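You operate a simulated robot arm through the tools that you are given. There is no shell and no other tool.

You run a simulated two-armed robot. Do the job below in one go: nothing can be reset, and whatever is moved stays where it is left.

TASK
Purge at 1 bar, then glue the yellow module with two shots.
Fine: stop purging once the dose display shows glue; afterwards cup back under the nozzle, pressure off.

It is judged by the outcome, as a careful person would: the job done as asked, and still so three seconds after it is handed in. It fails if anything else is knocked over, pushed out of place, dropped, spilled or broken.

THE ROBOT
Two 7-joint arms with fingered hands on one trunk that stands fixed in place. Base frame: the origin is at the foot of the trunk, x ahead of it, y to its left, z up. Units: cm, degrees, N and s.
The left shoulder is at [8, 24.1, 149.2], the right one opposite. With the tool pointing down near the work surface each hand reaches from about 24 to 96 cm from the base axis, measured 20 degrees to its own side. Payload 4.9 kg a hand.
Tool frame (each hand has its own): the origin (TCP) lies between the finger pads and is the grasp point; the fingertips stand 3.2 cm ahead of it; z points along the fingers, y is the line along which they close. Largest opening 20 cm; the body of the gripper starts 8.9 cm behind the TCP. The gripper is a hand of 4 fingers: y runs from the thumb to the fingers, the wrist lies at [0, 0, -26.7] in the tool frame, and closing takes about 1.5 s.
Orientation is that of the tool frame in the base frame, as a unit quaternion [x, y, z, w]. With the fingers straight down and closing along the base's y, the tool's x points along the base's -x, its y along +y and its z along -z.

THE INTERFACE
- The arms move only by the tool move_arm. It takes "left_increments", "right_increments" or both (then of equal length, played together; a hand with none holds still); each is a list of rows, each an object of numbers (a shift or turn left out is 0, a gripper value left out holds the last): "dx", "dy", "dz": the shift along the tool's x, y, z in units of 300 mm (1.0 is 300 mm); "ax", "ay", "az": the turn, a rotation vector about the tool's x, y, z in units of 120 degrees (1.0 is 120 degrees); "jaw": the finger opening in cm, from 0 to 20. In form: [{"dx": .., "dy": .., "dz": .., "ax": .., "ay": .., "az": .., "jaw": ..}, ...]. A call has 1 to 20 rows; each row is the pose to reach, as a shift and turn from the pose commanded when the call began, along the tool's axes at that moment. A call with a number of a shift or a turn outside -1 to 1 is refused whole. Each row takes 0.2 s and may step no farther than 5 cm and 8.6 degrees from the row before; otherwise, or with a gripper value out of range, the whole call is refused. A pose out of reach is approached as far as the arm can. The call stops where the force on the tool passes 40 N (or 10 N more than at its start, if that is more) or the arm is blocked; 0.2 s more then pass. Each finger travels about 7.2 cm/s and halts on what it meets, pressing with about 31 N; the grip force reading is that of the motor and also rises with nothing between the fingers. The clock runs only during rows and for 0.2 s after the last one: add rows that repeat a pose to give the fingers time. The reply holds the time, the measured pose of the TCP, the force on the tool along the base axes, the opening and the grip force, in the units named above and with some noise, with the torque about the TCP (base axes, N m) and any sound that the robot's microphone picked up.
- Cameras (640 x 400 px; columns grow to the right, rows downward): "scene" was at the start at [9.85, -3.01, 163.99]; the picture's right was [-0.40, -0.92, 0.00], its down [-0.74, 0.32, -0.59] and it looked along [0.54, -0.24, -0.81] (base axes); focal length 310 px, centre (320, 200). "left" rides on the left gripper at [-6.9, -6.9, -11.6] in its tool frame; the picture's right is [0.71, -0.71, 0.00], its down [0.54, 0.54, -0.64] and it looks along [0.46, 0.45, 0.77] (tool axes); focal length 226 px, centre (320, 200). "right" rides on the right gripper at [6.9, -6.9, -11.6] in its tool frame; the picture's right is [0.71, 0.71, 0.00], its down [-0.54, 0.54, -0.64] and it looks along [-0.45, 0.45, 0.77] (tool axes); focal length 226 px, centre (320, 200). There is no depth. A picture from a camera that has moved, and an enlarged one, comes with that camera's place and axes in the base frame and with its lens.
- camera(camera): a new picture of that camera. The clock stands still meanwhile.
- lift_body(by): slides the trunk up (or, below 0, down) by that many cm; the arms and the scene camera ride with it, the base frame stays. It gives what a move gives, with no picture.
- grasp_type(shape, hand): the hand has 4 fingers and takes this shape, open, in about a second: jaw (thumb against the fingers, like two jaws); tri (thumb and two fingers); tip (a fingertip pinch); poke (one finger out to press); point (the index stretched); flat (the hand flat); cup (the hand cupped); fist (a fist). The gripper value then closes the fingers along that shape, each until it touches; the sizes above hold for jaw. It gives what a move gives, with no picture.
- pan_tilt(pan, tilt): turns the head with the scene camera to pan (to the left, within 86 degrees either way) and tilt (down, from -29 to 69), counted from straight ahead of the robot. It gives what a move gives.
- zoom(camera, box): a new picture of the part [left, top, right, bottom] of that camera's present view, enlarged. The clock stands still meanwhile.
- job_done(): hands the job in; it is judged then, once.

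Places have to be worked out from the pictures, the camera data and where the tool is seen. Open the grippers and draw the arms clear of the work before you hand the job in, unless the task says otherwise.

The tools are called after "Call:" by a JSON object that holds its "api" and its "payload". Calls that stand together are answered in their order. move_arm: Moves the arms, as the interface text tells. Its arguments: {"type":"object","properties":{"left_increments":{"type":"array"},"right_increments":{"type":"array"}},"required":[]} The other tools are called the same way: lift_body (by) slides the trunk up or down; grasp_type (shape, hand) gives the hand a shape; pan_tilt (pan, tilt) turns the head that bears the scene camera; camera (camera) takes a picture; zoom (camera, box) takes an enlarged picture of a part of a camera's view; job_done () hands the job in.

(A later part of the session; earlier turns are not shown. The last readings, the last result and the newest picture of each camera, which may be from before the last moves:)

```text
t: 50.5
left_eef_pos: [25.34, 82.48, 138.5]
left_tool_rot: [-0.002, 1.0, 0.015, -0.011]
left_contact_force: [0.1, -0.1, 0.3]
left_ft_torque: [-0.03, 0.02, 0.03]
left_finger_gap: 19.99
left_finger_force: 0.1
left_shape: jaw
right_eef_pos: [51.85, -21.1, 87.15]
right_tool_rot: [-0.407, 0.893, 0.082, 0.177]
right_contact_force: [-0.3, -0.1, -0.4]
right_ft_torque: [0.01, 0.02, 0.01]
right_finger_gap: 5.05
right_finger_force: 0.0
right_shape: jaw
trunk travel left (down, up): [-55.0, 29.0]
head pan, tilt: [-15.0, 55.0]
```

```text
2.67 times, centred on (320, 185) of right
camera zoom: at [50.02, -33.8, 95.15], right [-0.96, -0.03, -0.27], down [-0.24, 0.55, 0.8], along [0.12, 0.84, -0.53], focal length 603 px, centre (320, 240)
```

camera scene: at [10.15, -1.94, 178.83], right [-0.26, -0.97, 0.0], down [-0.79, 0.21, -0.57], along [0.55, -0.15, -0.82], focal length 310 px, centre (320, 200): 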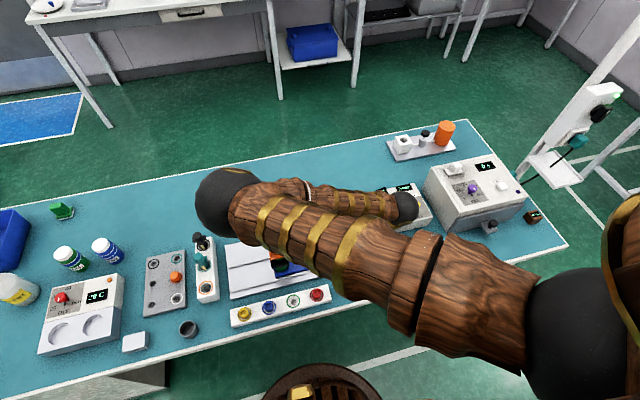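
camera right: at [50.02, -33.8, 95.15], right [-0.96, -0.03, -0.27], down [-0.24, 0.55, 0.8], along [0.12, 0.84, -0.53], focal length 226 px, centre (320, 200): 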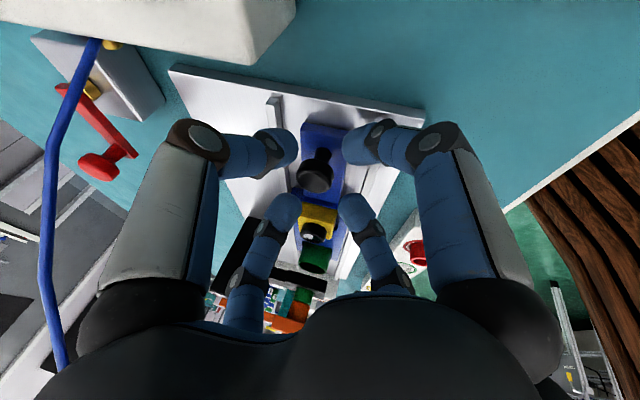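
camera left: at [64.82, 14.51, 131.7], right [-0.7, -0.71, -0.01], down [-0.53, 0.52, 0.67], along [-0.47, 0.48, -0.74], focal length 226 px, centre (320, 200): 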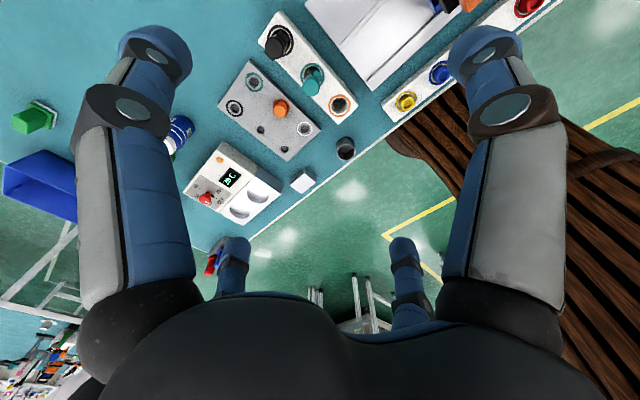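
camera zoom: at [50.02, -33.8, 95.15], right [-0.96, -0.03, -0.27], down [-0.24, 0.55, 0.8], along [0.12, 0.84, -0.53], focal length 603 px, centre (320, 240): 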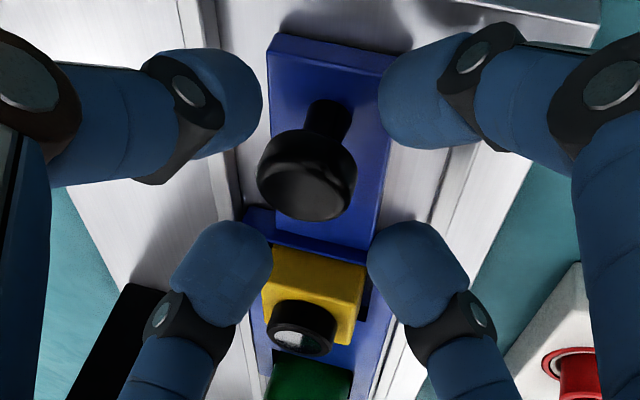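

The knob is nearly centred; I correct 0.5 cm forward and down, then close on it.

Call:
{"api": "move_arm", "payload": {"right_increments": [{"dx": -0.002, "dy": -0.0148, "dz": 0.017}, {"dx": -0.002, "dy": -0.0148, "dz": 0.017, "jaw": 3.5}, {"dx": -0.002, "dy": -0.0148, "dz": 0.017, "jaw": 2.5}, {"dx": -0.002, "dy": -0.0148, "dz": 0.017, "jaw": 2.5}]}}

Call:
{"api": "zoom", "payload": {"camera": "right", "box": [220, 110, 420, 260]}}

```text
t: 51.5
left_eef_pos: [25.3, 82.43, 138.46]
left_tool_rot: [-0.002, 1.0, 0.016, -0.011]
left_contact_force: [0.5, 0.4, 0.1]
left_ft_torque: [0.01, 0.01, 0.03]
left_finger_gap: 19.98
left_finger_force: 0.1
left_shape: jaw
right_eef_pos: [52.34, -21.38, 86.61]
right_tool_rot: [-0.406, 0.893, 0.083, 0.177]
right_contact_force: [0.0, 0.9, 1.3]
right_ft_torque: [0.03, -0.01, 0.04]
right_finger_gap: 2.57
right_finger_force: 0.1
right_shape: jaw
trunk travel left (down, up): [-55.0, 29.0]
head pan, tilt: [-15.0, 55.0]
```

```text
2.67 times, centred on (320, 185) of right
camera zoom: at [50.51, -33.94, 94.66], right [-0.96, -0.03, -0.27], down [-0.24, 0.55, 0.8], along [0.12, 0.84, -0.53], focal length 603 px, centre (320, 240)
```

zoom: 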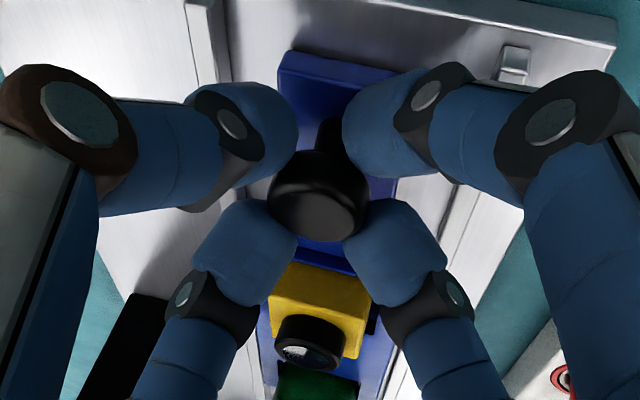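

The fingers now surround the knob closely; I close to grip it.

Call:
{"api": "move_arm", "payload": {"right_increments": [{"jaw": 1}, {"jaw": 1}, {"jaw": 1}]}}

Call:
{"api": "zoom", "payload": {"camera": "right", "box": [220, 110, 420, 260]}}

```text
t: 52.3
left_eef_pos: [25.43, 82.39, 138.56]
left_tool_rot: [-0.003, 1.0, 0.015, -0.012]
left_contact_force: [0.4, -1.0, 0.5]
left_ft_torque: [-0.01, 0.03, 0.0]
left_finger_gap: 19.99
left_finger_force: 0.0
left_shape: jaw
right_eef_pos: [52.51, -21.23, 86.57]
right_tool_rot: [-0.406, 0.893, 0.082, 0.177]
right_contact_force: [1.6, 3.5, -5.7]
right_ft_torque: [0.11, -0.03, -0.05]
right_finger_gap: 1.94
right_finger_force: 31.1
right_shape: jaw
trunk travel left (down, up): [-55.0, 29.0]
head pan, tilt: [-15.0, 55.0]
```

```text
2.67 times, centred on (320, 185) of right
camera zoom: at [50.55, -33.91, 94.62], right [-0.96, -0.03, -0.27], down [-0.24, 0.55, 0.8], along [0.12, 0.84, -0.53], focal length 603 px, centre (320, 240)
```

zoom: 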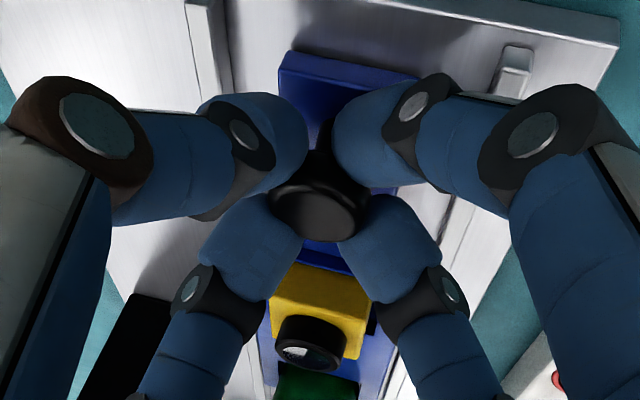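

The knob is held firmly (31 N, gap 1.9 cm). I slide the carriage 3 cm to the left (+y) as a first test, watching the force.

Call:
{"api": "move_arm", "payload": {"right_increments": [{"dx": -0.0232, "dy": 0.0219, "dz": 0.0097}, {"dx": -0.0464, "dy": 0.0438, "dz": 0.0193}, {"dx": -0.0696, "dy": 0.0657, "dz": 0.029}]}}

Call:
{"api": "camera", "payload": {"camera": "right"}}

Call:
{"api": "camera", "payload": {"camera": "scene"}}

```text
t: 53.1
left_eef_pos: [25.47, 82.47, 138.53]
left_tool_rot: [-0.003, 1.0, 0.016, -0.012]
left_contact_force: [-1.0, 0.3, 0.8]
left_ft_torque: [0.01, 0.04, 0.0]
left_finger_gap: 20.0
left_finger_force: 0.0
left_shape: jaw
right_eef_pos: [52.51, -18.59, 86.67]
right_tool_rot: [-0.406, 0.893, 0.082, 0.176]
right_contact_force: [-4.2, -0.9, -22.8]
right_ft_torque: [-0.06, 0.25, -0.08]
right_finger_gap: 1.92
right_finger_force: 30.6
right_shape: jaw
trunk travel left (down, up): [-55.0, 29.0]
head pan, tilt: [-15.0, 55.0]
```

```text
taken
camera right: at [50.61, -31.14, 94.68], right [-0.96, -0.03, -0.27], down [-0.24, 0.55, 0.8], along [0.12, 0.84, -0.53], focal length 226 px, centre (320, 200)
```

right: 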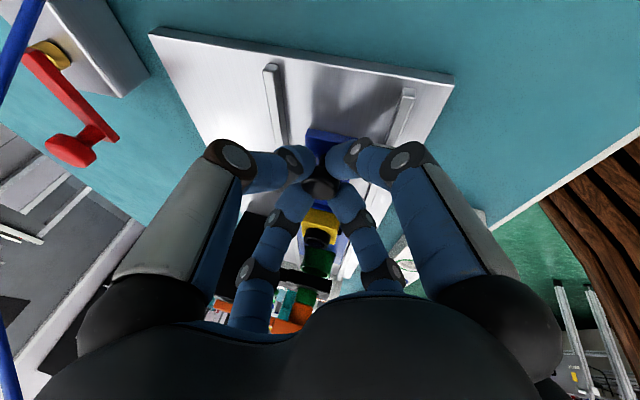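

```text
taken
camera scene: at [10.19, -1.94, 178.78], right [-0.26, -0.97, 0.0], down [-0.79, 0.21, -0.57], along [0.55, -0.15, -0.82], focal length 310 px, centre (320, 200)
```

scene: 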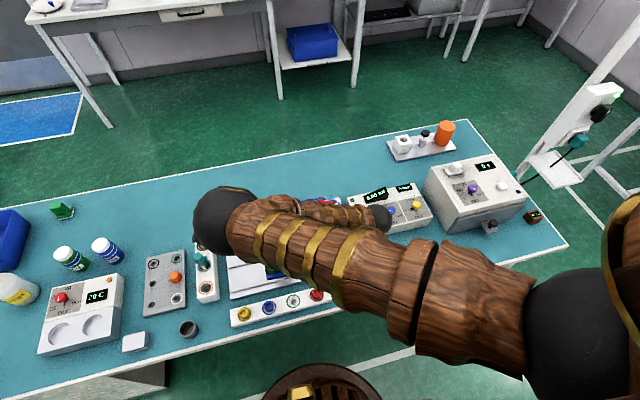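

The carriage slides along freely with the hand, with a slight upward pull that I ease by lowering 2 mm. I slide another 6 cm.

Call:
{"api": "move_arm", "payload": {"right_increments": [{"dx": 0.0026, "dz": 0.0062}, {"dx": -0.0322, "dy": 0.0329, "dz": 0.0207}, {"dx": -0.067, "dy": 0.0657, "dz": 0.0352}, {"dx": -0.1018, "dy": 0.0986, "dz": 0.0497}, {"dx": -0.1366, "dy": 0.1314, "dz": 0.0642}]}}

Call:
{"api": "camera", "payload": {"camera": "right"}}

Call:
{"api": "camera", "payload": {"camera": "scene"}}

```text
t: 54.3
left_eef_pos: [25.13, 82.55, 138.48]
left_tool_rot: [-0.003, 1.0, 0.015, -0.012]
left_contact_force: [-0.4, -0.1, 0.5]
left_ft_torque: [0.0, -0.01, 0.01]
left_finger_gap: 19.95
left_finger_force: 0.0
left_shape: jaw
right_eef_pos: [52.63, -12.28, 86.55]
right_tool_rot: [-0.406, 0.893, 0.081, 0.177]
right_contact_force: [-6.0, -0.1, 1.5]
right_ft_torque: [0.08, 0.16, -0.04]
right_finger_gap: 1.92
right_finger_force: 31.2
right_shape: jaw
trunk travel left (down, up): [-55.0, 29.0]
head pan, tilt: [-15.0, 55.0]
```

```text
taken
camera right: at [50.58, -24.95, 94.61], right [-0.96, -0.03, -0.27], down [-0.24, 0.55, 0.8], along [0.12, 0.84, -0.53], focal length 226 px, centre (320, 200)
```

right: 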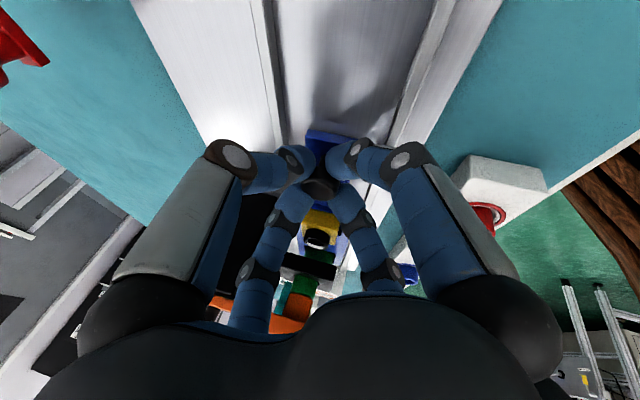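

```text
taken
camera scene: at [9.93, -1.82, 178.84], right [-0.26, -0.97, 0.0], down [-0.79, 0.21, -0.57], along [0.55, -0.15, -0.82], focal length 310 px, centre (320, 200)
```

scene: 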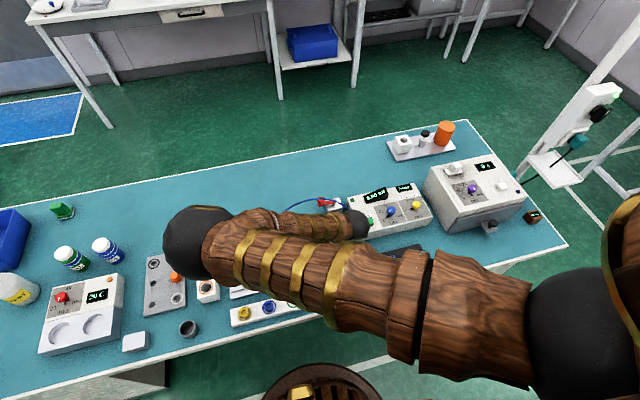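

It moves easily; about 9 cm done. I zoom in to compare the module with the nozzle arm before the last stretch.

Call:
{"api": "zoom", "payload": {"camera": "right", "box": [220, 150, 420, 330]}}

Call:
{"api": "zoom", "payload": {"camera": "scene", "box": [140, 170, 340, 320]}}

```text
2.22 times, centred on (320, 240) of right
camera zoom: at [50.58, -24.95, 94.61], right [-0.96, -0.03, -0.27], down [-0.24, 0.55, 0.8], along [0.12, 0.84, -0.53], focal length 502 px, centre (320, 111)
```

zoom: 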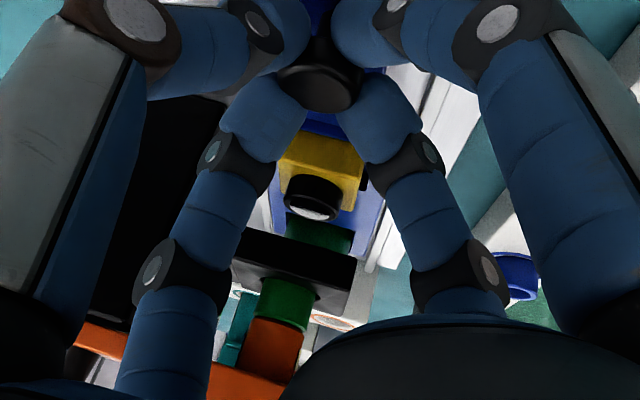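

```text
2.67 times, centred on (240, 245) of scene
camera zoom: at [9.93, -1.82, 178.84], right [-0.26, -0.97, 0.0], down [-0.79, 0.21, -0.57], along [0.55, -0.15, -0.82], focal length 828 px, centre (533, 80)
```

zoom: 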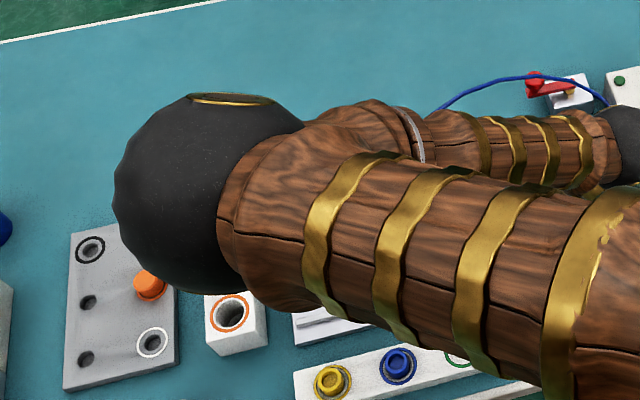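

The module is close to the arm with nothing touching; fingers keep a few centimetres from the head. I slide another 1.5 cm, then check.

Call:
{"api": "move_arm", "payload": {"right_increments": [{"dx": -0.0174, "dy": 0.0164, "dz": 0.0073}, {"dx": -0.0348, "dy": 0.0329, "dz": 0.0145}]}}

Call:
{"api": "zoom", "payload": {"camera": "right", "box": [220, 150, 420, 330]}}

```text
t: 54.9
left_eef_pos: [25.16, 82.56, 138.47]
left_tool_rot: [-0.002, 1.0, 0.015, -0.011]
left_contact_force: [0.7, 0.2, -0.7]
left_ft_torque: [0.0, 0.05, 0.03]
left_finger_gap: 19.98
left_finger_force: 0.1
left_shape: jaw
right_eef_pos: [52.54, -10.74, 86.61]
right_tool_rot: [-0.407, 0.892, 0.082, 0.177]
right_contact_force: [-9.6, 0.4, 3.5]
right_ft_torque: [0.14, 0.24, 0.01]
right_finger_gap: 1.93
right_finger_force: 31.3
right_shape: jaw
trunk travel left (down, up): [-55.0, 29.0]
head pan, tilt: [-15.0, 55.0]
```

```text
2.22 times, centred on (320, 240) of right
camera zoom: at [50.62, -23.48, 94.59], right [-0.96, -0.03, -0.27], down [-0.24, 0.55, 0.8], along [0.12, 0.84, -0.53], focal length 502 px, centre (320, 111)
```

zoom: 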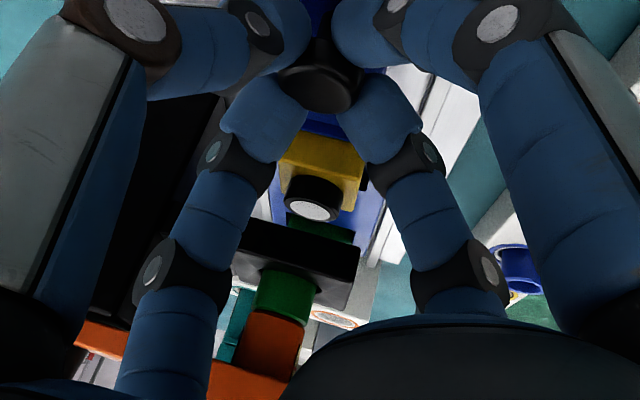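

The module is about 0.6 cm short of the nozzle axis by my estimate (travel needed ≈ 11.1 cm, done ≈ 10.5). I move 0.6 cm more.

Call:
{"api": "move_arm", "payload": {"right_increments": [{"dx": -0.007, "dy": 0.0066, "dz": 0.0035}, {"dx": -0.0139, "dy": 0.0131, "dz": 0.0068}, {"dx": -0.0139, "dy": 0.0131, "dz": 0.0068}]}}

Call:
{"api": "zoom", "payload": {"camera": "right", "box": [220, 150, 420, 330]}}

```text
t: 55.7
left_eef_pos: [25.16, 82.4, 138.54]
left_tool_rot: [-0.002, 1.0, 0.016, -0.011]
left_contact_force: [0.6, 0.6, 0.0]
left_ft_torque: [0.03, -0.03, 0.03]
left_finger_gap: 20.01
left_finger_force: 0.0
left_shape: jaw
right_eef_pos: [52.45, -10.25, 86.5]
right_tool_rot: [-0.407, 0.892, 0.083, 0.178]
right_contact_force: [-9.1, 2.3, 10.8]
right_ft_torque: [0.22, 0.18, 0.06]
right_finger_gap: 1.97
right_finger_force: 31.2
right_shape: jaw
trunk travel left (down, up): [-55.0, 29.0]
head pan, tilt: [-15.0, 55.0]
```

```text
2.22 times, centred on (320, 240) of right
camera zoom: at [50.59, -22.95, 94.56], right [-0.96, -0.03, -0.27], down [-0.24, 0.55, 0.8], along [0.12, 0.84, -0.53], focal length 502 px, centre (320, 111)
```

zoom: 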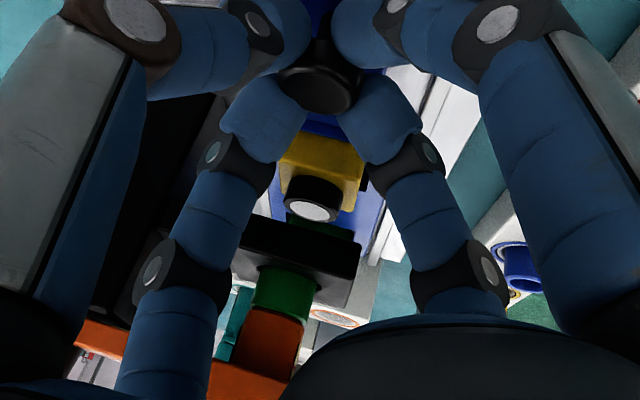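

The travel is now about 11 cm with no end stop felt. I open the fingers, back off along the leaning axis, then swing to the right so the head camera can check the alignment.

Call:
{"api": "move_arm", "payload": {"right_increments": [{"jaw": 3.5}, {"jaw": 5}, {"jaw": 5}, {"jaw": 5}, {"dz": -0.08, "jaw": 5}, {"dz": -0.2, "jaw": 5}, {"dz": -0.34, "jaw": 5}, {"dz": -0.5, "jaw": 5}]}}

Call:
{"api": "camera", "payload": {"camera": "right"}}

Call:
{"api": "camera", "payload": {"camera": "scene"}}

```text
t: 57.5
left_eef_pos: [25.28, 82.43, 138.55]
left_tool_rot: [-0.003, 1.0, 0.016, -0.012]
left_contact_force: [-0.4, 0.4, 0.1]
left_ft_torque: [0.0, 0.01, -0.02]
left_finger_gap: 20.02
left_finger_force: 0.0
left_shape: jaw
right_eef_pos: [49.08, -14.59, 100.31]
right_tool_rot: [-0.407, 0.892, 0.082, 0.177]
right_contact_force: [0.0, -0.3, 1.3]
right_ft_torque: [-0.01, -0.02, 0.01]
right_finger_gap: 4.97
right_finger_force: 0.1
right_shape: jaw
trunk travel left (down, up): [-55.0, 29.0]
head pan, tilt: [-15.0, 55.0]
```

```text
taken
camera right: at [47.17, -27.24, 108.41], right [-0.96, -0.03, -0.27], down [-0.24, 0.55, 0.8], along [0.12, 0.84, -0.53], focal length 226 px, centre (320, 200)
```

right: 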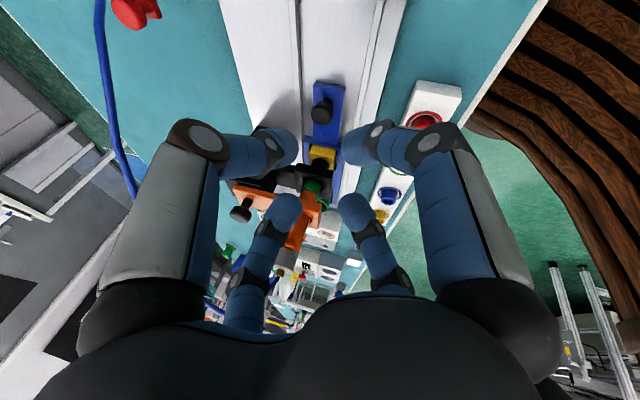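

```text
taken
camera scene: at [9.98, -1.89, 178.82], right [-0.26, -0.97, 0.0], down [-0.79, 0.21, -0.57], along [0.55, -0.15, -0.82], focal length 310 px, centre (320, 200)
```

scene: 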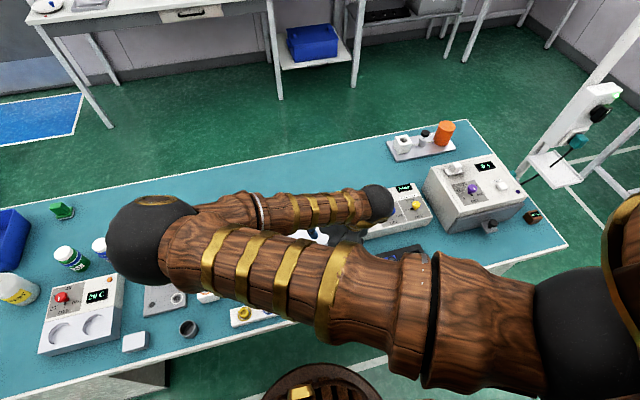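

The fingers came off cleanly. I swing the hand to the right to about [51, -36, 104] while bringing it upright for the next button press.

Call:
{"api": "move_arm", "payload": {"right_increments": [{"dx": 0.08, "dy": -0.106, "dz": -0.064, "ax": 0.0064, "ay": 0.0371, "az": 0.0311}, {"dx": 0.165, "dy": -0.212, "dz": -0.128, "ax": 0.0129, "ay": 0.0743, "az": 0.0622}, {"dx": 0.25, "dy": -0.32, "dz": -0.192, "ax": 0.0193, "ay": 0.1114, "az": 0.0932}, {"dx": 0.335, "dy": -0.426, "dz": -0.256, "ax": 0.0258, "ay": 0.1486, "az": 0.1243}, {"dx": 0.419, "dy": -0.532, "dz": -0.319, "ax": 0.0322, "ay": 0.1857, "az": 0.1554}]}}

Call:
{"api": "camera", "payload": {"camera": "scene"}}

Call:
{"api": "camera", "payload": {"camera": "right"}}

```text
t: 58.7
left_eef_pos: [25.4, 82.2, 138.54]
left_tool_rot: [-0.002, 1.0, 0.015, -0.012]
left_contact_force: [0.3, 0.1, 0.6]
left_ft_torque: [0.06, 0.01, 0.01]
left_finger_gap: 19.98
left_finger_force: 0.1
left_shape: jaw
right_eef_pos: [51.05, -36.55, 104.26]
right_tool_rot: [-0.258, 0.966, 0.001, -0.001]
right_contact_force: [-0.2, -0.6, -0.1]
right_ft_torque: [0.02, 0.04, 0.03]
right_finger_gap: 4.99
right_finger_force: 0.1
right_shape: jaw
trunk travel left (down, up): [-55.0, 29.0]
head pan, tilt: [-15.0, 55.0]
```

```text
taken
camera scene: at [10.21, -2.15, 178.81], right [-0.26, -0.97, 0.0], down [-0.79, 0.21, -0.57], along [0.55, -0.15, -0.82], focal length 310 px, centre (320, 200)
```

scene: 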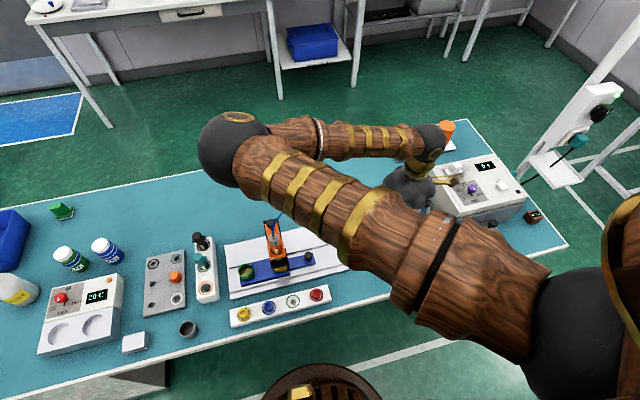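

```text
taken
camera right: at [48.55, -46.08, 115.88], right [-0.97, 0.26, 0.0], down [0.2, 0.74, 0.64], along [0.16, 0.62, -0.77], focal length 226 px, centre (320, 200)
```

right: 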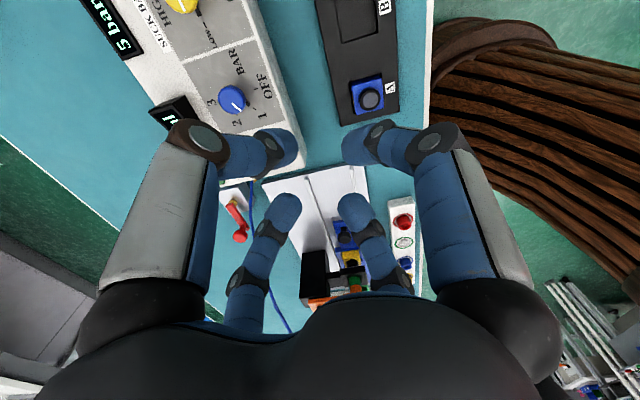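

I zoom with the head camera onto the head to compare the module's position with the nozzle.

Call:
{"api": "zoom", "payload": {"camera": "scene", "box": [225, 205, 335, 300]}}

Call:
{"api": "zoom", "payload": {"camera": "scene", "box": [255, 225, 305, 280]}}

Call:
{"api": "zoom", "payload": {"camera": "right", "box": [270, 180, 430, 310]}}

```text
4.21 times, centred on (280, 252) of scene
camera zoom: at [10.21, -2.15, 178.81], right [-0.26, -0.97, 0.0], down [-0.79, 0.21, -0.57], along [0.55, -0.15, -0.82], focal length 1307 px, centre (488, -21)
```

zoom: 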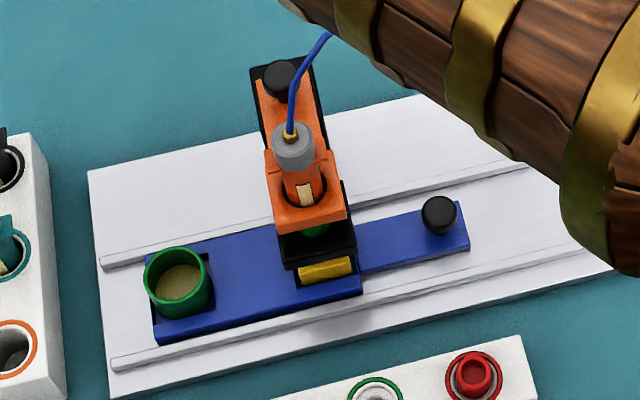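

```text
7.27 times, centred on (280, 252) of scene
camera zoom: at [10.21, -2.15, 178.81], right [-0.26, -0.97, 0.0], down [-0.79, 0.21, -0.57], along [0.55, -0.15, -0.82], focal length 2258 px, centre (611, -182)
```

zoom: 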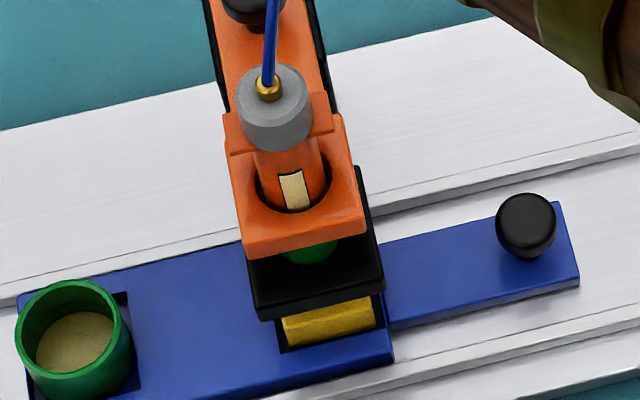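

```text
3.08 times, centred on (350, 245) of right
camera zoom: at [48.55, -46.08, 115.88], right [-0.97, 0.26, 0.0], down [0.2, 0.74, 0.64], along [0.16, 0.62, -0.77], focal length 696 px, centre (228, 62)
```

zoom: 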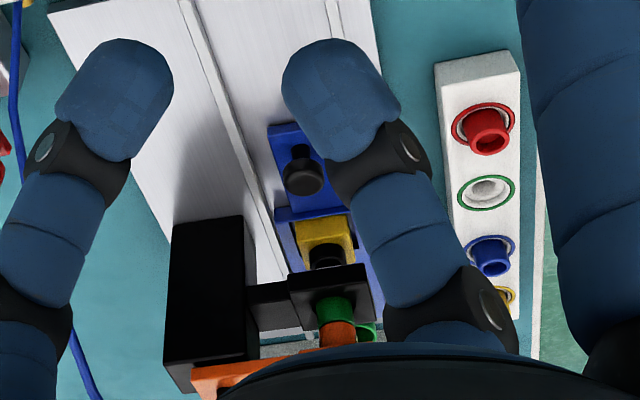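

The cup now stands about 11 cm to the left and the yellow module lies under the nozzle within 2–3 mm. I switch to the poke shape and move over SHOT.

Call:
{"api": "grasp_type", "payload": {"shape": "poke", "hand": "right"}}

Call:
{"api": "move_arm", "payload": {"right_increments": [{"dx": -0.14, "dy": -0.007}, {"dx": -0.2797, "dy": -0.0148}, {"dx": -0.2797, "dy": -0.0148, "dz": 0.14}, {"dx": -0.2797, "dy": -0.0148, "dz": 0.28}, {"dx": -0.2797, "dy": -0.0148, "dz": 0.4}, {"dx": -0.2797, "dy": -0.0148, "dz": 0.43}]}}

Call:
{"api": "camera", "payload": {"camera": "right"}}

Call:
{"api": "camera", "payload": {"camera": "scene"}}

```text
t: 59.6
left_eef_pos: [25.35, 82.63, 138.58]
left_tool_rot: [-0.002, 1.0, 0.015, -0.012]
left_contact_force: [0.8, 0.9, 0.1]
left_ft_torque: [-0.01, 0.0, -0.01]
left_finger_gap: 20.0
left_finger_force: 0.0
left_shape: jaw
right_eef_pos: [51.08, -36.4, 104.48]
right_tool_rot: [-0.259, 0.966, 0.0, 0.0]
right_contact_force: [0.8, 0.3, -0.5]
right_ft_torque: [-0.01, -0.04, -0.04]
right_finger_gap: 0.0
right_finger_force: 0.0
right_shape: poke
trunk travel left (down, up): [-55.0, 29.0]
head pan, tilt: [-15.0, 55.0]
```

```text
t: 61.0
left_eef_pos: [25.4, 82.5, 138.32]
left_tool_rot: [-0.003, 1.0, 0.016, -0.012]
left_contact_force: [0.3, -0.5, 2.1]
left_ft_torque: [-0.03, -0.01, 0.02]
left_finger_gap: 19.99
left_finger_force: 0.0
left_shape: jaw
right_eef_pos: [58.36, -32.78, 91.36]
right_tool_rot: [-0.26, 0.966, -0.001, 0.0]
right_contact_force: [0.5, -0.2, -0.4]
right_ft_torque: [-0.02, 0.02, 0.04]
right_finger_gap: 0.0
right_finger_force: 0.1
right_shape: poke
trunk travel left (down, up): [-55.0, 29.0]
head pan, tilt: [-15.0, 55.0]
```

```text
taken
camera right: at [55.76, -42.11, 103.04], right [-0.97, 0.26, 0.0], down [0.2, 0.74, 0.64], along [0.17, 0.62, -0.77], focal length 226 px, centre (320, 200)
```

right: 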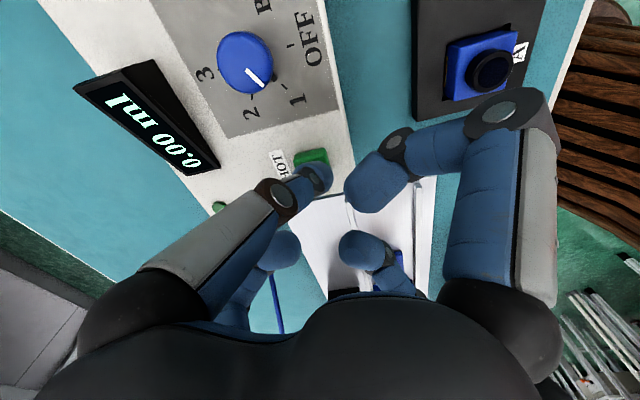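

```text
taken
camera scene: at [10.05, -1.9, 178.83], right [-0.26, -0.97, 0.0], down [-0.79, 0.21, -0.57], along [0.55, -0.15, -0.82], focal length 310 px, centre (320, 200)
```

scene: 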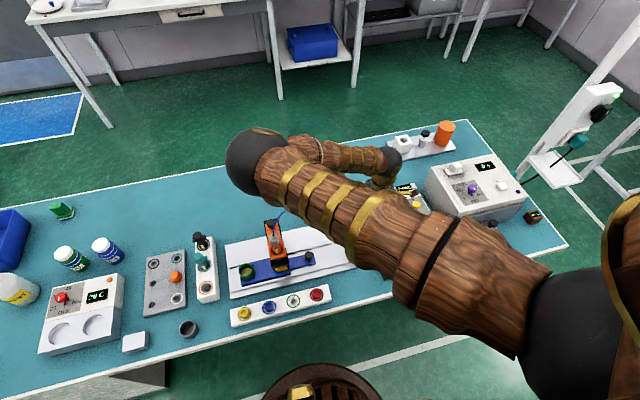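

The dose display has reset to "0.00 ml", ready for the module. I press SHOT for the first dose and hold it while the shot runs.

Call:
{"api": "move_arm", "payload": {"right_increments": [{"dz": 0.02}, {"dz": 0.042}, {"dz": 0.042}, {"dz": 0.042}, {"dz": 0.042}]}}

Call:
{"api": "zoom", "payload": {"camera": "right", "box": [60, 40, 400, 260]}}

Call:
{"api": "zoom", "payload": {"camera": "scene", "box": [255, 225, 305, 280]}}

```text
t: 62.2
left_eef_pos: [25.32, 82.54, 138.55]
left_tool_rot: [-0.002, 1.0, 0.015, -0.011]
left_contact_force: [-0.6, 0.6, 0.0]
left_ft_torque: [0.0, -0.01, 0.01]
left_finger_gap: 19.96
left_finger_force: 0.1
left_shape: jaw
right_eef_pos: [58.35, -32.85, 90.13]
right_tool_rot: [-0.26, 0.966, 0.0, 0.0]
right_contact_force: [0.9, 1.4, 3.2]
right_ft_torque: [0.01, -0.05, 0.06]
right_finger_gap: 0.0
right_finger_force: 0.1
right_shape: poke
trunk travel left (down, up): [-55.0, 29.0]
head pan, tilt: [-15.0, 55.0]
heard: click
```

```text
1.82 times, centred on (230, 150) of right
camera zoom: at [55.85, -42.15, 101.72], right [-0.97, 0.26, 0.0], down [0.2, 0.74, 0.64], along [0.17, 0.62, -0.77], focal length 411 px, centre (484, 291)
```

zoom: 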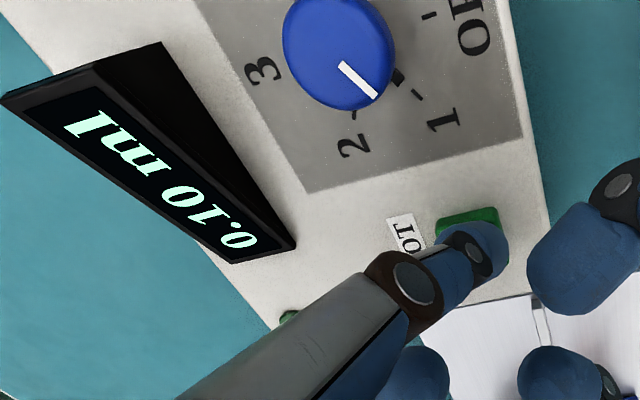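

```text
7.27 times, centred on (280, 252) of scene
camera zoom: at [10.02, -1.87, 178.83], right [-0.26, -0.97, 0.0], down [-0.79, 0.21, -0.57], along [0.55, -0.15, -0.82], focal length 2258 px, centre (611, -182)
```

zoom: 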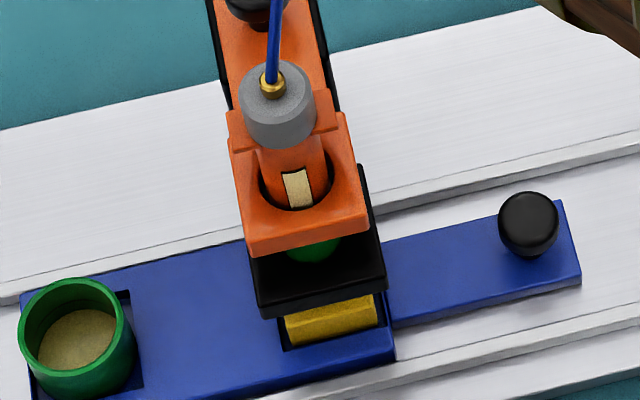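

First shot delivered: 0.10 ml, lamp out. I release the button fully and wait a moment.

Call:
{"api": "move_arm", "payload": {"right_increments": [{"dz": -0.04}, {"dz": -0.04}, {"dz": -0.04}]}}

Call:
{"api": "zoom", "payload": {"camera": "right", "box": [60, 40, 400, 260]}}

```text
t: 63.0
left_eef_pos: [25.34, 82.47, 138.59]
left_tool_rot: [-0.002, 1.0, 0.015, -0.011]
left_contact_force: [0.7, -0.5, 0.2]
left_ft_torque: [-0.02, 0.01, 0.0]
left_finger_gap: 19.98
left_finger_force: 0.0
left_shape: jaw
right_eef_pos: [58.56, -32.81, 91.39]
right_tool_rot: [-0.26, 0.966, 0.001, 0.001]
right_contact_force: [-0.6, -0.2, -0.4]
right_ft_torque: [-0.03, 0.0, 0.01]
right_finger_gap: 0.0
right_finger_force: 0.0
right_shape: poke
trunk travel left (down, up): [-55.0, 29.0]
head pan, tilt: [-15.0, 55.0]
```

```text
1.82 times, centred on (230, 150) of right
camera zoom: at [55.92, -42.21, 102.89], right [-0.97, 0.26, 0.0], down [0.2, 0.74, 0.64], along [0.17, 0.62, -0.77], focal length 411 px, centre (484, 291)
```

zoom: 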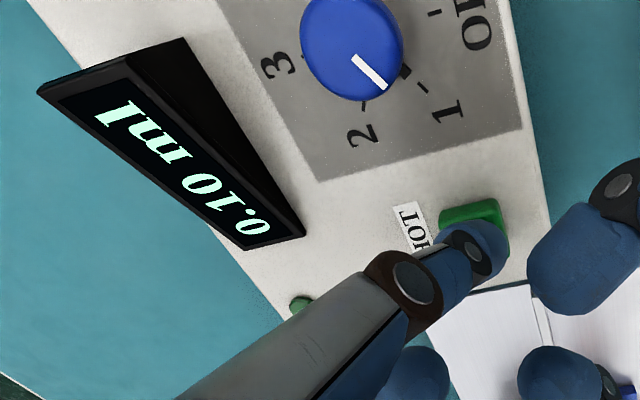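

The button is up again and the display holds 0.10 ml. I press SHOT for the second dose.

Call:
{"api": "move_arm", "payload": {"right_increments": [{"dz": 0.02}, {"dz": 0.041}, {"dz": 0.041}, {"dz": 0.041}, {"dz": 0.041}]}}

Call:
{"api": "zoom", "payload": {"camera": "right", "box": [60, 40, 400, 260]}}

```text
t: 64.2
left_eef_pos: [25.43, 82.37, 138.43]
left_tool_rot: [-0.002, 1.0, 0.015, -0.011]
left_contact_force: [0.3, 0.0, 0.0]
left_ft_torque: [0.03, -0.02, -0.01]
left_finger_gap: 20.01
left_finger_force: 0.1
left_shape: jaw
right_eef_pos: [58.44, -32.84, 90.08]
right_tool_rot: [-0.26, 0.966, 0.0, 0.0]
right_contact_force: [-0.4, -1.0, 3.5]
right_ft_torque: [-0.06, -0.01, -0.01]
right_finger_gap: 0.01
right_finger_force: 0.1
right_shape: poke
trunk travel left (down, up): [-55.0, 29.0]
head pan, tilt: [-15.0, 55.0]
heard: click
```

```text
1.82 times, centred on (230, 150) of right
camera zoom: at [55.85, -42.25, 101.73], right [-0.97, 0.26, 0.0], down [0.2, 0.74, 0.64], along [0.17, 0.62, -0.77], focal length 411 px, centre (484, 291)
```

zoom: 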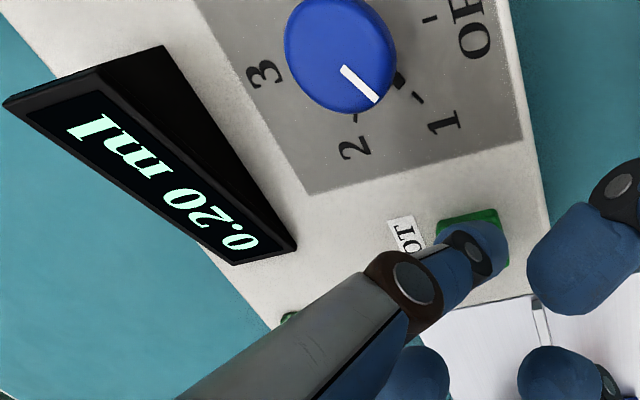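

Second shot delivered: 0.20 ml. I release, rise clear and go back to the spot at [51, -36.5, 104] to change back to the jaw shape.

Call:
{"api": "move_arm", "payload": {"right_increments": [{"dz": -0.04}, {"dz": -0.16}, {"dz": -0.3}, {"dz": -0.44}, {"dz": -0.475}, {"dx": 0.14, "dy": 0.008, "dz": -0.475}, {"dx": 0.275, "dy": 0.017, "dz": -0.475}]}}

Call:
{"api": "grasp_type", "payload": {"shape": "jaw", "hand": "right"}}

Call:
{"api": "zoom", "payload": {"camera": "scene", "box": [225, 205, 335, 300]}}

Call:
{"api": "camera", "payload": {"camera": "right"}}

```text
t: 65.8
left_eef_pos: [25.27, 82.32, 138.51]
left_tool_rot: [-0.003, 1.0, 0.015, -0.011]
left_contact_force: [-0.7, -0.6, -0.1]
left_ft_torque: [0.01, 0.0, -0.01]
left_finger_gap: 19.97
left_finger_force: 0.1
left_shape: jaw
right_eef_pos: [51.27, -36.61, 104.08]
right_tool_rot: [-0.26, 0.966, 0.0, 0.001]
right_contact_force: [-0.4, -0.3, 0.7]
right_ft_torque: [0.01, -0.01, 0.0]
right_finger_gap: 0.02
right_finger_force: 0.0
right_shape: poke
trunk travel left (down, up): [-55.0, 29.0]
head pan, tilt: [-15.0, 55.0]
```

```text
t: 66.7
left_eef_pos: [25.27, 82.44, 138.55]
left_tool_rot: [-0.002, 1.0, 0.015, -0.011]
left_contact_force: [-0.5, -0.1, 0.5]
left_ft_torque: [0.01, 0.01, 0.0]
left_finger_gap: 19.98
left_finger_force: 0.0
left_shape: jaw
right_eef_pos: [51.2, -36.51, 104.13]
right_tool_rot: [-0.26, 0.966, -0.001, 0.0]
right_contact_force: [-0.1, 0.0, -0.3]
right_ft_torque: [0.0, 0.0, -0.01]
right_finger_gap: 19.98
right_finger_force: 0.0
right_shape: jaw
trunk travel left (down, up): [-55.0, 29.0]
head pan, tilt: [-15.0, 55.0]
```

```text
4.21 times, centred on (280, 252) of scene
camera zoom: at [10.11, -1.85, 178.82], right [-0.26, -0.97, 0.0], down [-0.79, 0.21, -0.57], along [0.55, -0.15, -0.82], focal length 1307 px, centre (488, -21)
```

zoom: 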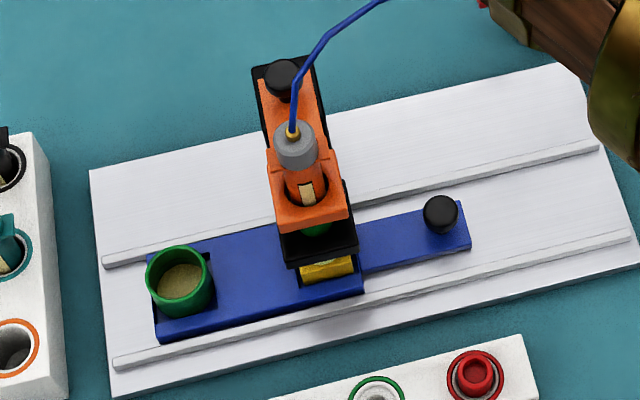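

```text
taken
camera right: at [48.73, -45.79, 115.65], right [-0.97, 0.26, 0.0], down [0.2, 0.74, 0.64], along [0.17, 0.62, -0.77], focal length 226 px, centre (320, 200)
```

right: 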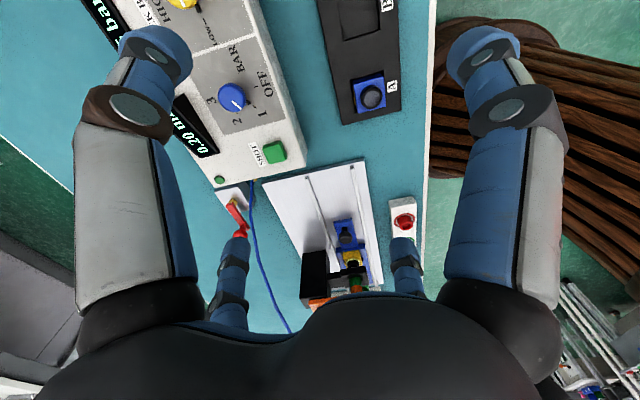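

I close to 5 cm in place and then swing back to the leaning pre-grasp pose behind the handle.

Call:
{"api": "move_arm", "payload": {"right_increments": [{"jaw": 5}, {"jaw": 5}, {"jaw": 5}, {"jaw": 5}, {"jaw": 5}, {"dx": -0.055, "dy": 0.13, "dz": 0.02, "ax": -0.0064, "ay": -0.0371, "az": -0.0311, "jaw": 5}, {"dx": -0.115, "dy": 0.265, "dz": 0.045, "ax": -0.0129, "ay": -0.0743, "az": -0.0622, "jaw": 5}, {"dx": -0.175, "dy": 0.4, "dz": 0.07, "ax": -0.0193, "ay": -0.1114, "az": -0.0932, "jaw": 5}, {"dx": -0.235, "dy": 0.54, "dz": 0.1, "ax": -0.0258, "ay": -0.1486, "az": -0.1243, "jaw": 5}, {"dx": -0.293, "dy": 0.674, "dz": 0.1233, "ax": -0.0322, "ay": -0.1857, "az": -0.1554, "jaw": 5}]}}

Call:
{"api": "camera", "payload": {"camera": "right"}}

```text
t: 68.9
left_eef_pos: [25.16, 82.61, 138.39]
left_tool_rot: [-0.004, 1.0, 0.015, -0.011]
left_contact_force: [0.1, -0.3, 0.7]
left_ft_torque: [-0.04, -0.02, 0.01]
left_finger_gap: 19.99
left_finger_force: 0.1
left_shape: jaw
right_eef_pos: [48.26, -14.44, 100.79]
right_tool_rot: [-0.407, 0.892, 0.081, 0.177]
right_contact_force: [0.0, 0.7, 0.2]
right_ft_torque: [-0.06, 0.01, 0.0]
right_finger_gap: 5.02
right_finger_force: 0.1
right_shape: jaw
trunk travel left (down, up): [-55.0, 29.0]
head pan, tilt: [-15.0, 55.0]
```

```text
taken
camera right: at [46.23, -27.08, 108.76], right [-0.96, -0.03, -0.27], down [-0.24, 0.55, 0.8], along [0.12, 0.84, -0.53], focal length 226 px, centre (320, 200)
```

right: 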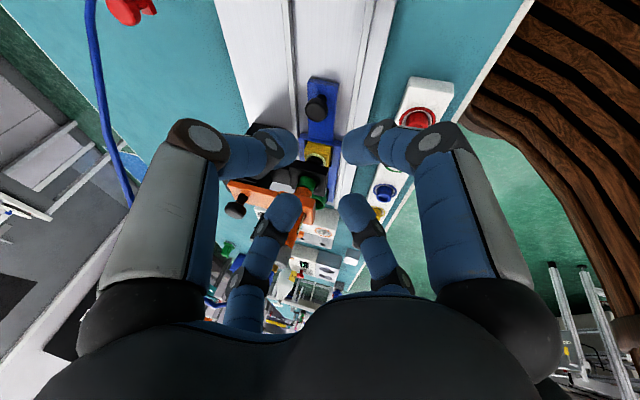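

The handle is at about [53, -9.6]. I advance along the leaning axis to just short of it and check the centring.

Call:
{"api": "move_arm", "payload": {"right_increments": [{"dy": -0.004, "dz": 0.12}, {"dy": -0.008, "dz": 0.24}, {"dy": -0.012, "dz": 0.35}, {"dy": -0.0149, "dz": 0.44}, {"dy": -0.0149, "dz": 0.49}]}}

Call:
{"api": "zoom", "payload": {"camera": "right", "box": [220, 110, 420, 260]}}

```text
t: 70.1
left_eef_pos: [25.27, 82.51, 138.5]
left_tool_rot: [-0.002, 1.0, 0.015, -0.012]
left_contact_force: [-0.7, -1.3, -0.4]
left_ft_torque: [-0.03, -0.02, 0.02]
left_finger_gap: 19.99
left_finger_force: 0.0
left_shape: jaw
right_eef_pos: [52.36, -10.73, 86.94]
right_tool_rot: [-0.406, 0.893, 0.082, 0.177]
right_contact_force: [0.3, 0.7, -0.4]
right_ft_torque: [0.04, -0.01, 0.01]
right_finger_gap: 5.02
right_finger_force: 0.0
right_shape: jaw
trunk travel left (down, up): [-55.0, 29.0]
head pan, tilt: [-15.0, 55.0]
```

```text
2.67 times, centred on (320, 185) of right
camera zoom: at [50.37, -23.3, 95.0], right [-0.96, -0.03, -0.27], down [-0.24, 0.55, 0.8], along [0.12, 0.84, -0.53], focal length 603 px, centre (320, 240)
```

zoom: 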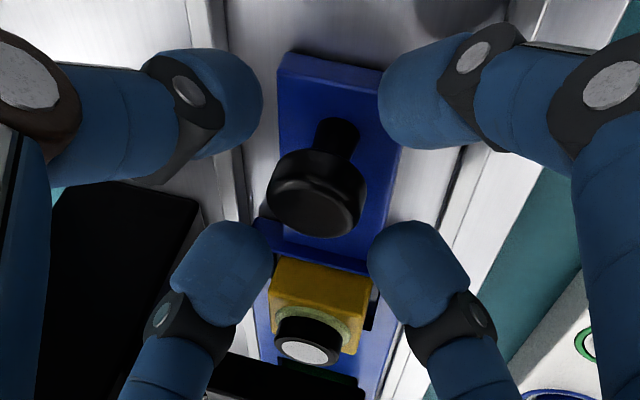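

A glue bead is visible around the module's stud, and the handle knob is centred. I go the last half centimetre and close on the knob.

Call:
{"api": "move_arm", "payload": {"right_increments": [{"dx": -0.005, "dy": 0.006, "dz": 0.017}, {"dx": -0.005, "dy": 0.006, "dz": 0.017, "jaw": 3}, {"dx": -0.005, "dy": 0.006, "dz": 0.017, "jaw": 1}, {"dx": -0.005, "dy": 0.006, "dz": 0.017, "jaw": 1}, {"dx": -0.005, "dy": 0.006, "dz": 0.017, "jaw": 1}, {"dx": -0.005, "dy": 0.006, "dz": 0.017, "jaw": 1}]}}

Call:
{"api": "zoom", "payload": {"camera": "right", "box": [220, 110, 420, 260]}}

```text
t: 71.5
left_eef_pos: [25.42, 82.37, 138.49]
left_tool_rot: [-0.003, 1.0, 0.016, -0.012]
left_contact_force: [0.3, -0.1, 0.1]
left_ft_torque: [-0.01, -0.03, -0.02]
left_finger_gap: 20.0
left_finger_force: 0.1
left_shape: jaw
right_eef_pos: [52.52, -10.34, 86.53]
right_tool_rot: [-0.405, 0.893, 0.082, 0.176]
right_contact_force: [2.4, 2.6, -9.3]
right_ft_torque: [-0.02, -0.01, -0.06]
right_finger_gap: 2.14
right_finger_force: 31.4
right_shape: jaw
trunk travel left (down, up): [-55.0, 29.0]
head pan, tilt: [-15.0, 55.0]
```

```text
2.67 times, centred on (320, 185) of right
camera zoom: at [50.56, -22.86, 94.59], right [-0.96, -0.03, -0.27], down [-0.24, 0.55, 0.8], along [0.12, 0.84, -0.53], focal length 603 px, centre (320, 240)
```

zoom: 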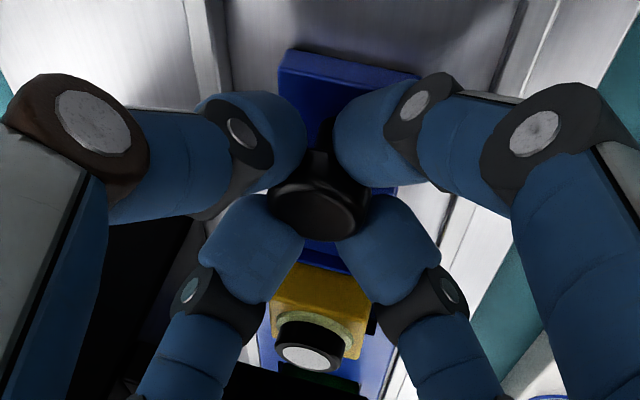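

The handle is gripped again. I slide the carriage back 5.5 cm to the right.

Call:
{"api": "move_arm", "payload": {"right_increments": [{"dx": 0.0255, "dy": -0.0241, "dz": -0.0106}, {"dx": 0.0522, "dy": -0.0493, "dz": -0.0208}, {"dx": 0.0789, "dy": -0.0745, "dz": -0.031}, {"dx": 0.1056, "dy": -0.0997, "dz": -0.0412}, {"dx": 0.1289, "dy": -0.1204, "dz": -0.0502}]}}

Call:
{"api": "zoom", "payload": {"camera": "right", "box": [200, 100, 440, 320]}}

```text
t: 72.7
left_eef_pos: [25.37, 82.38, 138.54]
left_tool_rot: [-0.002, 1.0, 0.016, -0.012]
left_contact_force: [0.5, -0.8, 0.5]
left_ft_torque: [0.0, 0.02, -0.01]
left_finger_gap: 20.0
left_finger_force: 0.1
left_shape: jaw
right_eef_pos: [52.67, -15.97, 86.59]
right_tool_rot: [-0.406, 0.893, 0.083, 0.176]
right_contact_force: [-3.3, 0.4, -10.9]
right_ft_torque: [-0.01, 0.14, -0.03]
right_finger_gap: 2.14
right_finger_force: 31.2
right_shape: jaw
trunk travel left (down, up): [-55.0, 29.0]
head pan, tilt: [-15.0, 55.0]
```

```text
1.82 times, centred on (320, 210) of right
camera zoom: at [50.6, -28.58, 94.59], right [-0.96, -0.03, -0.27], down [-0.24, 0.55, 0.8], along [0.12, 0.84, -0.53], focal length 411 px, centre (320, 182)
```

zoom: 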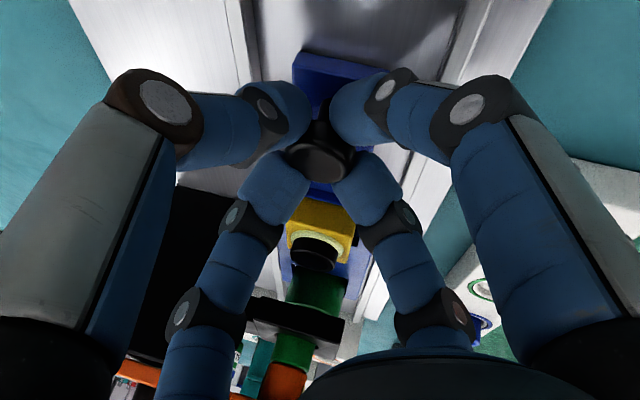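

It slides smoothly; 5.6 cm done. I slide the remaining 5.3 cm.

Call:
{"api": "move_arm", "payload": {"right_increments": [{"dx": 0.0255, "dy": -0.0241, "dz": -0.0096}, {"dx": 0.051, "dy": -0.0482, "dz": -0.0203}, {"dx": 0.0766, "dy": -0.0723, "dz": -0.0309}, {"dx": 0.1021, "dy": -0.0964, "dz": -0.0415}, {"dx": 0.123, "dy": -0.116, "dz": -0.0502}, {"dx": 0.123, "dy": -0.116, "dz": -0.0502}]}}

Call:
{"api": "camera", "payload": {"camera": "right"}}

Call:
{"api": "zoom", "payload": {"camera": "scene", "box": [215, 205, 345, 300]}}

```text
t: 74.1
left_eef_pos: [25.42, 82.4, 138.49]
left_tool_rot: [-0.003, 1.0, 0.016, -0.012]
left_contact_force: [0.3, -0.5, -0.1]
left_ft_torque: [-0.02, 0.0, -0.01]
left_finger_gap: 19.98
left_finger_force: 0.0
left_shape: jaw
right_eef_pos: [52.54, -21.15, 86.6]
right_tool_rot: [-0.406, 0.893, 0.082, 0.176]
right_contact_force: [-4.9, -2.4, -17.0]
right_ft_torque: [-0.08, 0.11, -0.16]
right_finger_gap: 2.1
right_finger_force: 30.9
right_shape: jaw
trunk travel left (down, up): [-55.0, 29.0]
head pan, tilt: [-15.0, 55.0]
```

```text
taken
camera right: at [50.6, -33.76, 94.63], right [-0.96, -0.03, -0.27], down [-0.24, 0.55, 0.8], along [0.12, 0.84, -0.53], focal length 226 px, centre (320, 200)
```

right: 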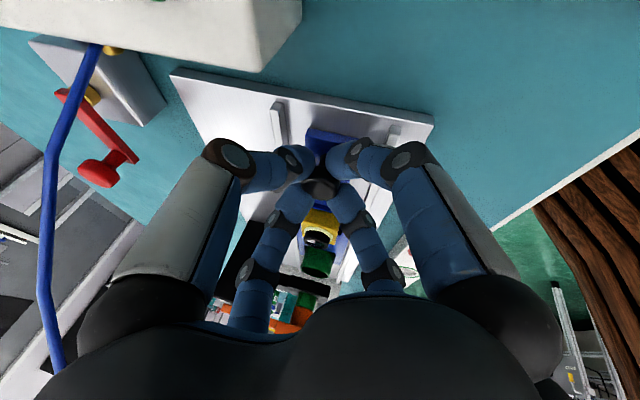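

```text
4.21 times, centred on (280, 252) of scene
camera zoom: at [10.2, -1.96, 178.81], right [-0.26, -0.97, 0.0], down [-0.79, 0.21, -0.57], along [0.55, -0.15, -0.82], focal length 1307 px, centre (488, -21)
```

zoom: 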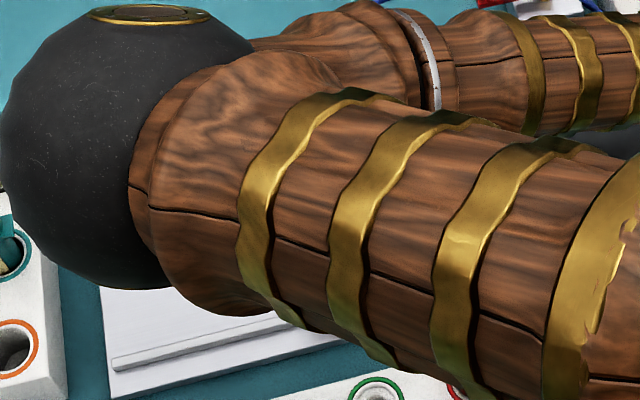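

The carriage is back at its starting place (y = -21.15 against -21.23 before). I ease the slight upward pull, open the fingers and back off, then swing right to check.

Call:
{"api": "move_arm", "payload": {"right_increments": [{"dx": 0.0025, "dz": 0.006}, {"dx": 0.0025, "dz": 0.006, "jaw": 3.5}, {"dx": 0.0025, "dz": 0.006, "jaw": 5}, {"dx": 0.0025, "dz": 0.006, "jaw": 5}, {"dx": 0.0025, "dz": 0.006, "jaw": 5}, {"dz": -0.08, "jaw": 5}, {"dz": -0.2, "jaw": 5}, {"dz": -0.34, "jaw": 5}, {"dz": -0.5, "jaw": 5}]}}

Call:
{"api": "camera", "payload": {"camera": "right"}}

```text
t: 76.1
left_eef_pos: [25.32, 82.56, 138.55]
left_tool_rot: [-0.003, 1.0, 0.015, -0.012]
left_contact_force: [0.8, -0.5, 0.1]
left_ft_torque: [0.01, -0.03, -0.01]
left_finger_gap: 19.99
left_finger_force: 0.0
left_shape: jaw
right_eef_pos: [48.92, -25.58, 100.19]
right_tool_rot: [-0.406, 0.893, 0.083, 0.178]
right_contact_force: [0.1, 0.0, 0.5]
right_ft_torque: [-0.02, 0.0, 0.0]
right_finger_gap: 4.98
right_finger_force: 0.1
right_shape: jaw
trunk travel left (down, up): [-55.0, 29.0]
head pan, tilt: [-15.0, 55.0]
```

```text
taken
camera right: at [46.95, -38.27, 108.25], right [-0.96, -0.03, -0.27], down [-0.24, 0.55, 0.8], along [0.12, 0.84, -0.53], focal length 226 px, centre (320, 200)
```

right: 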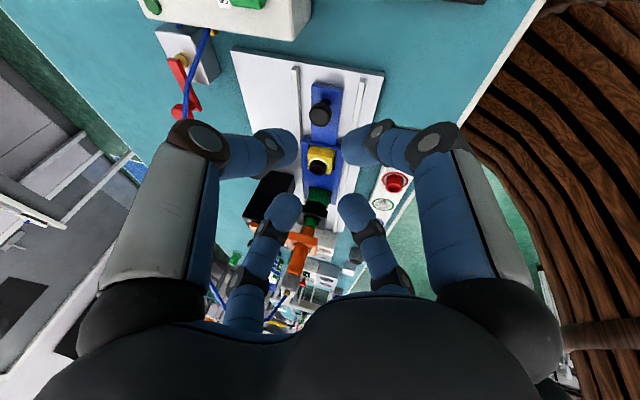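

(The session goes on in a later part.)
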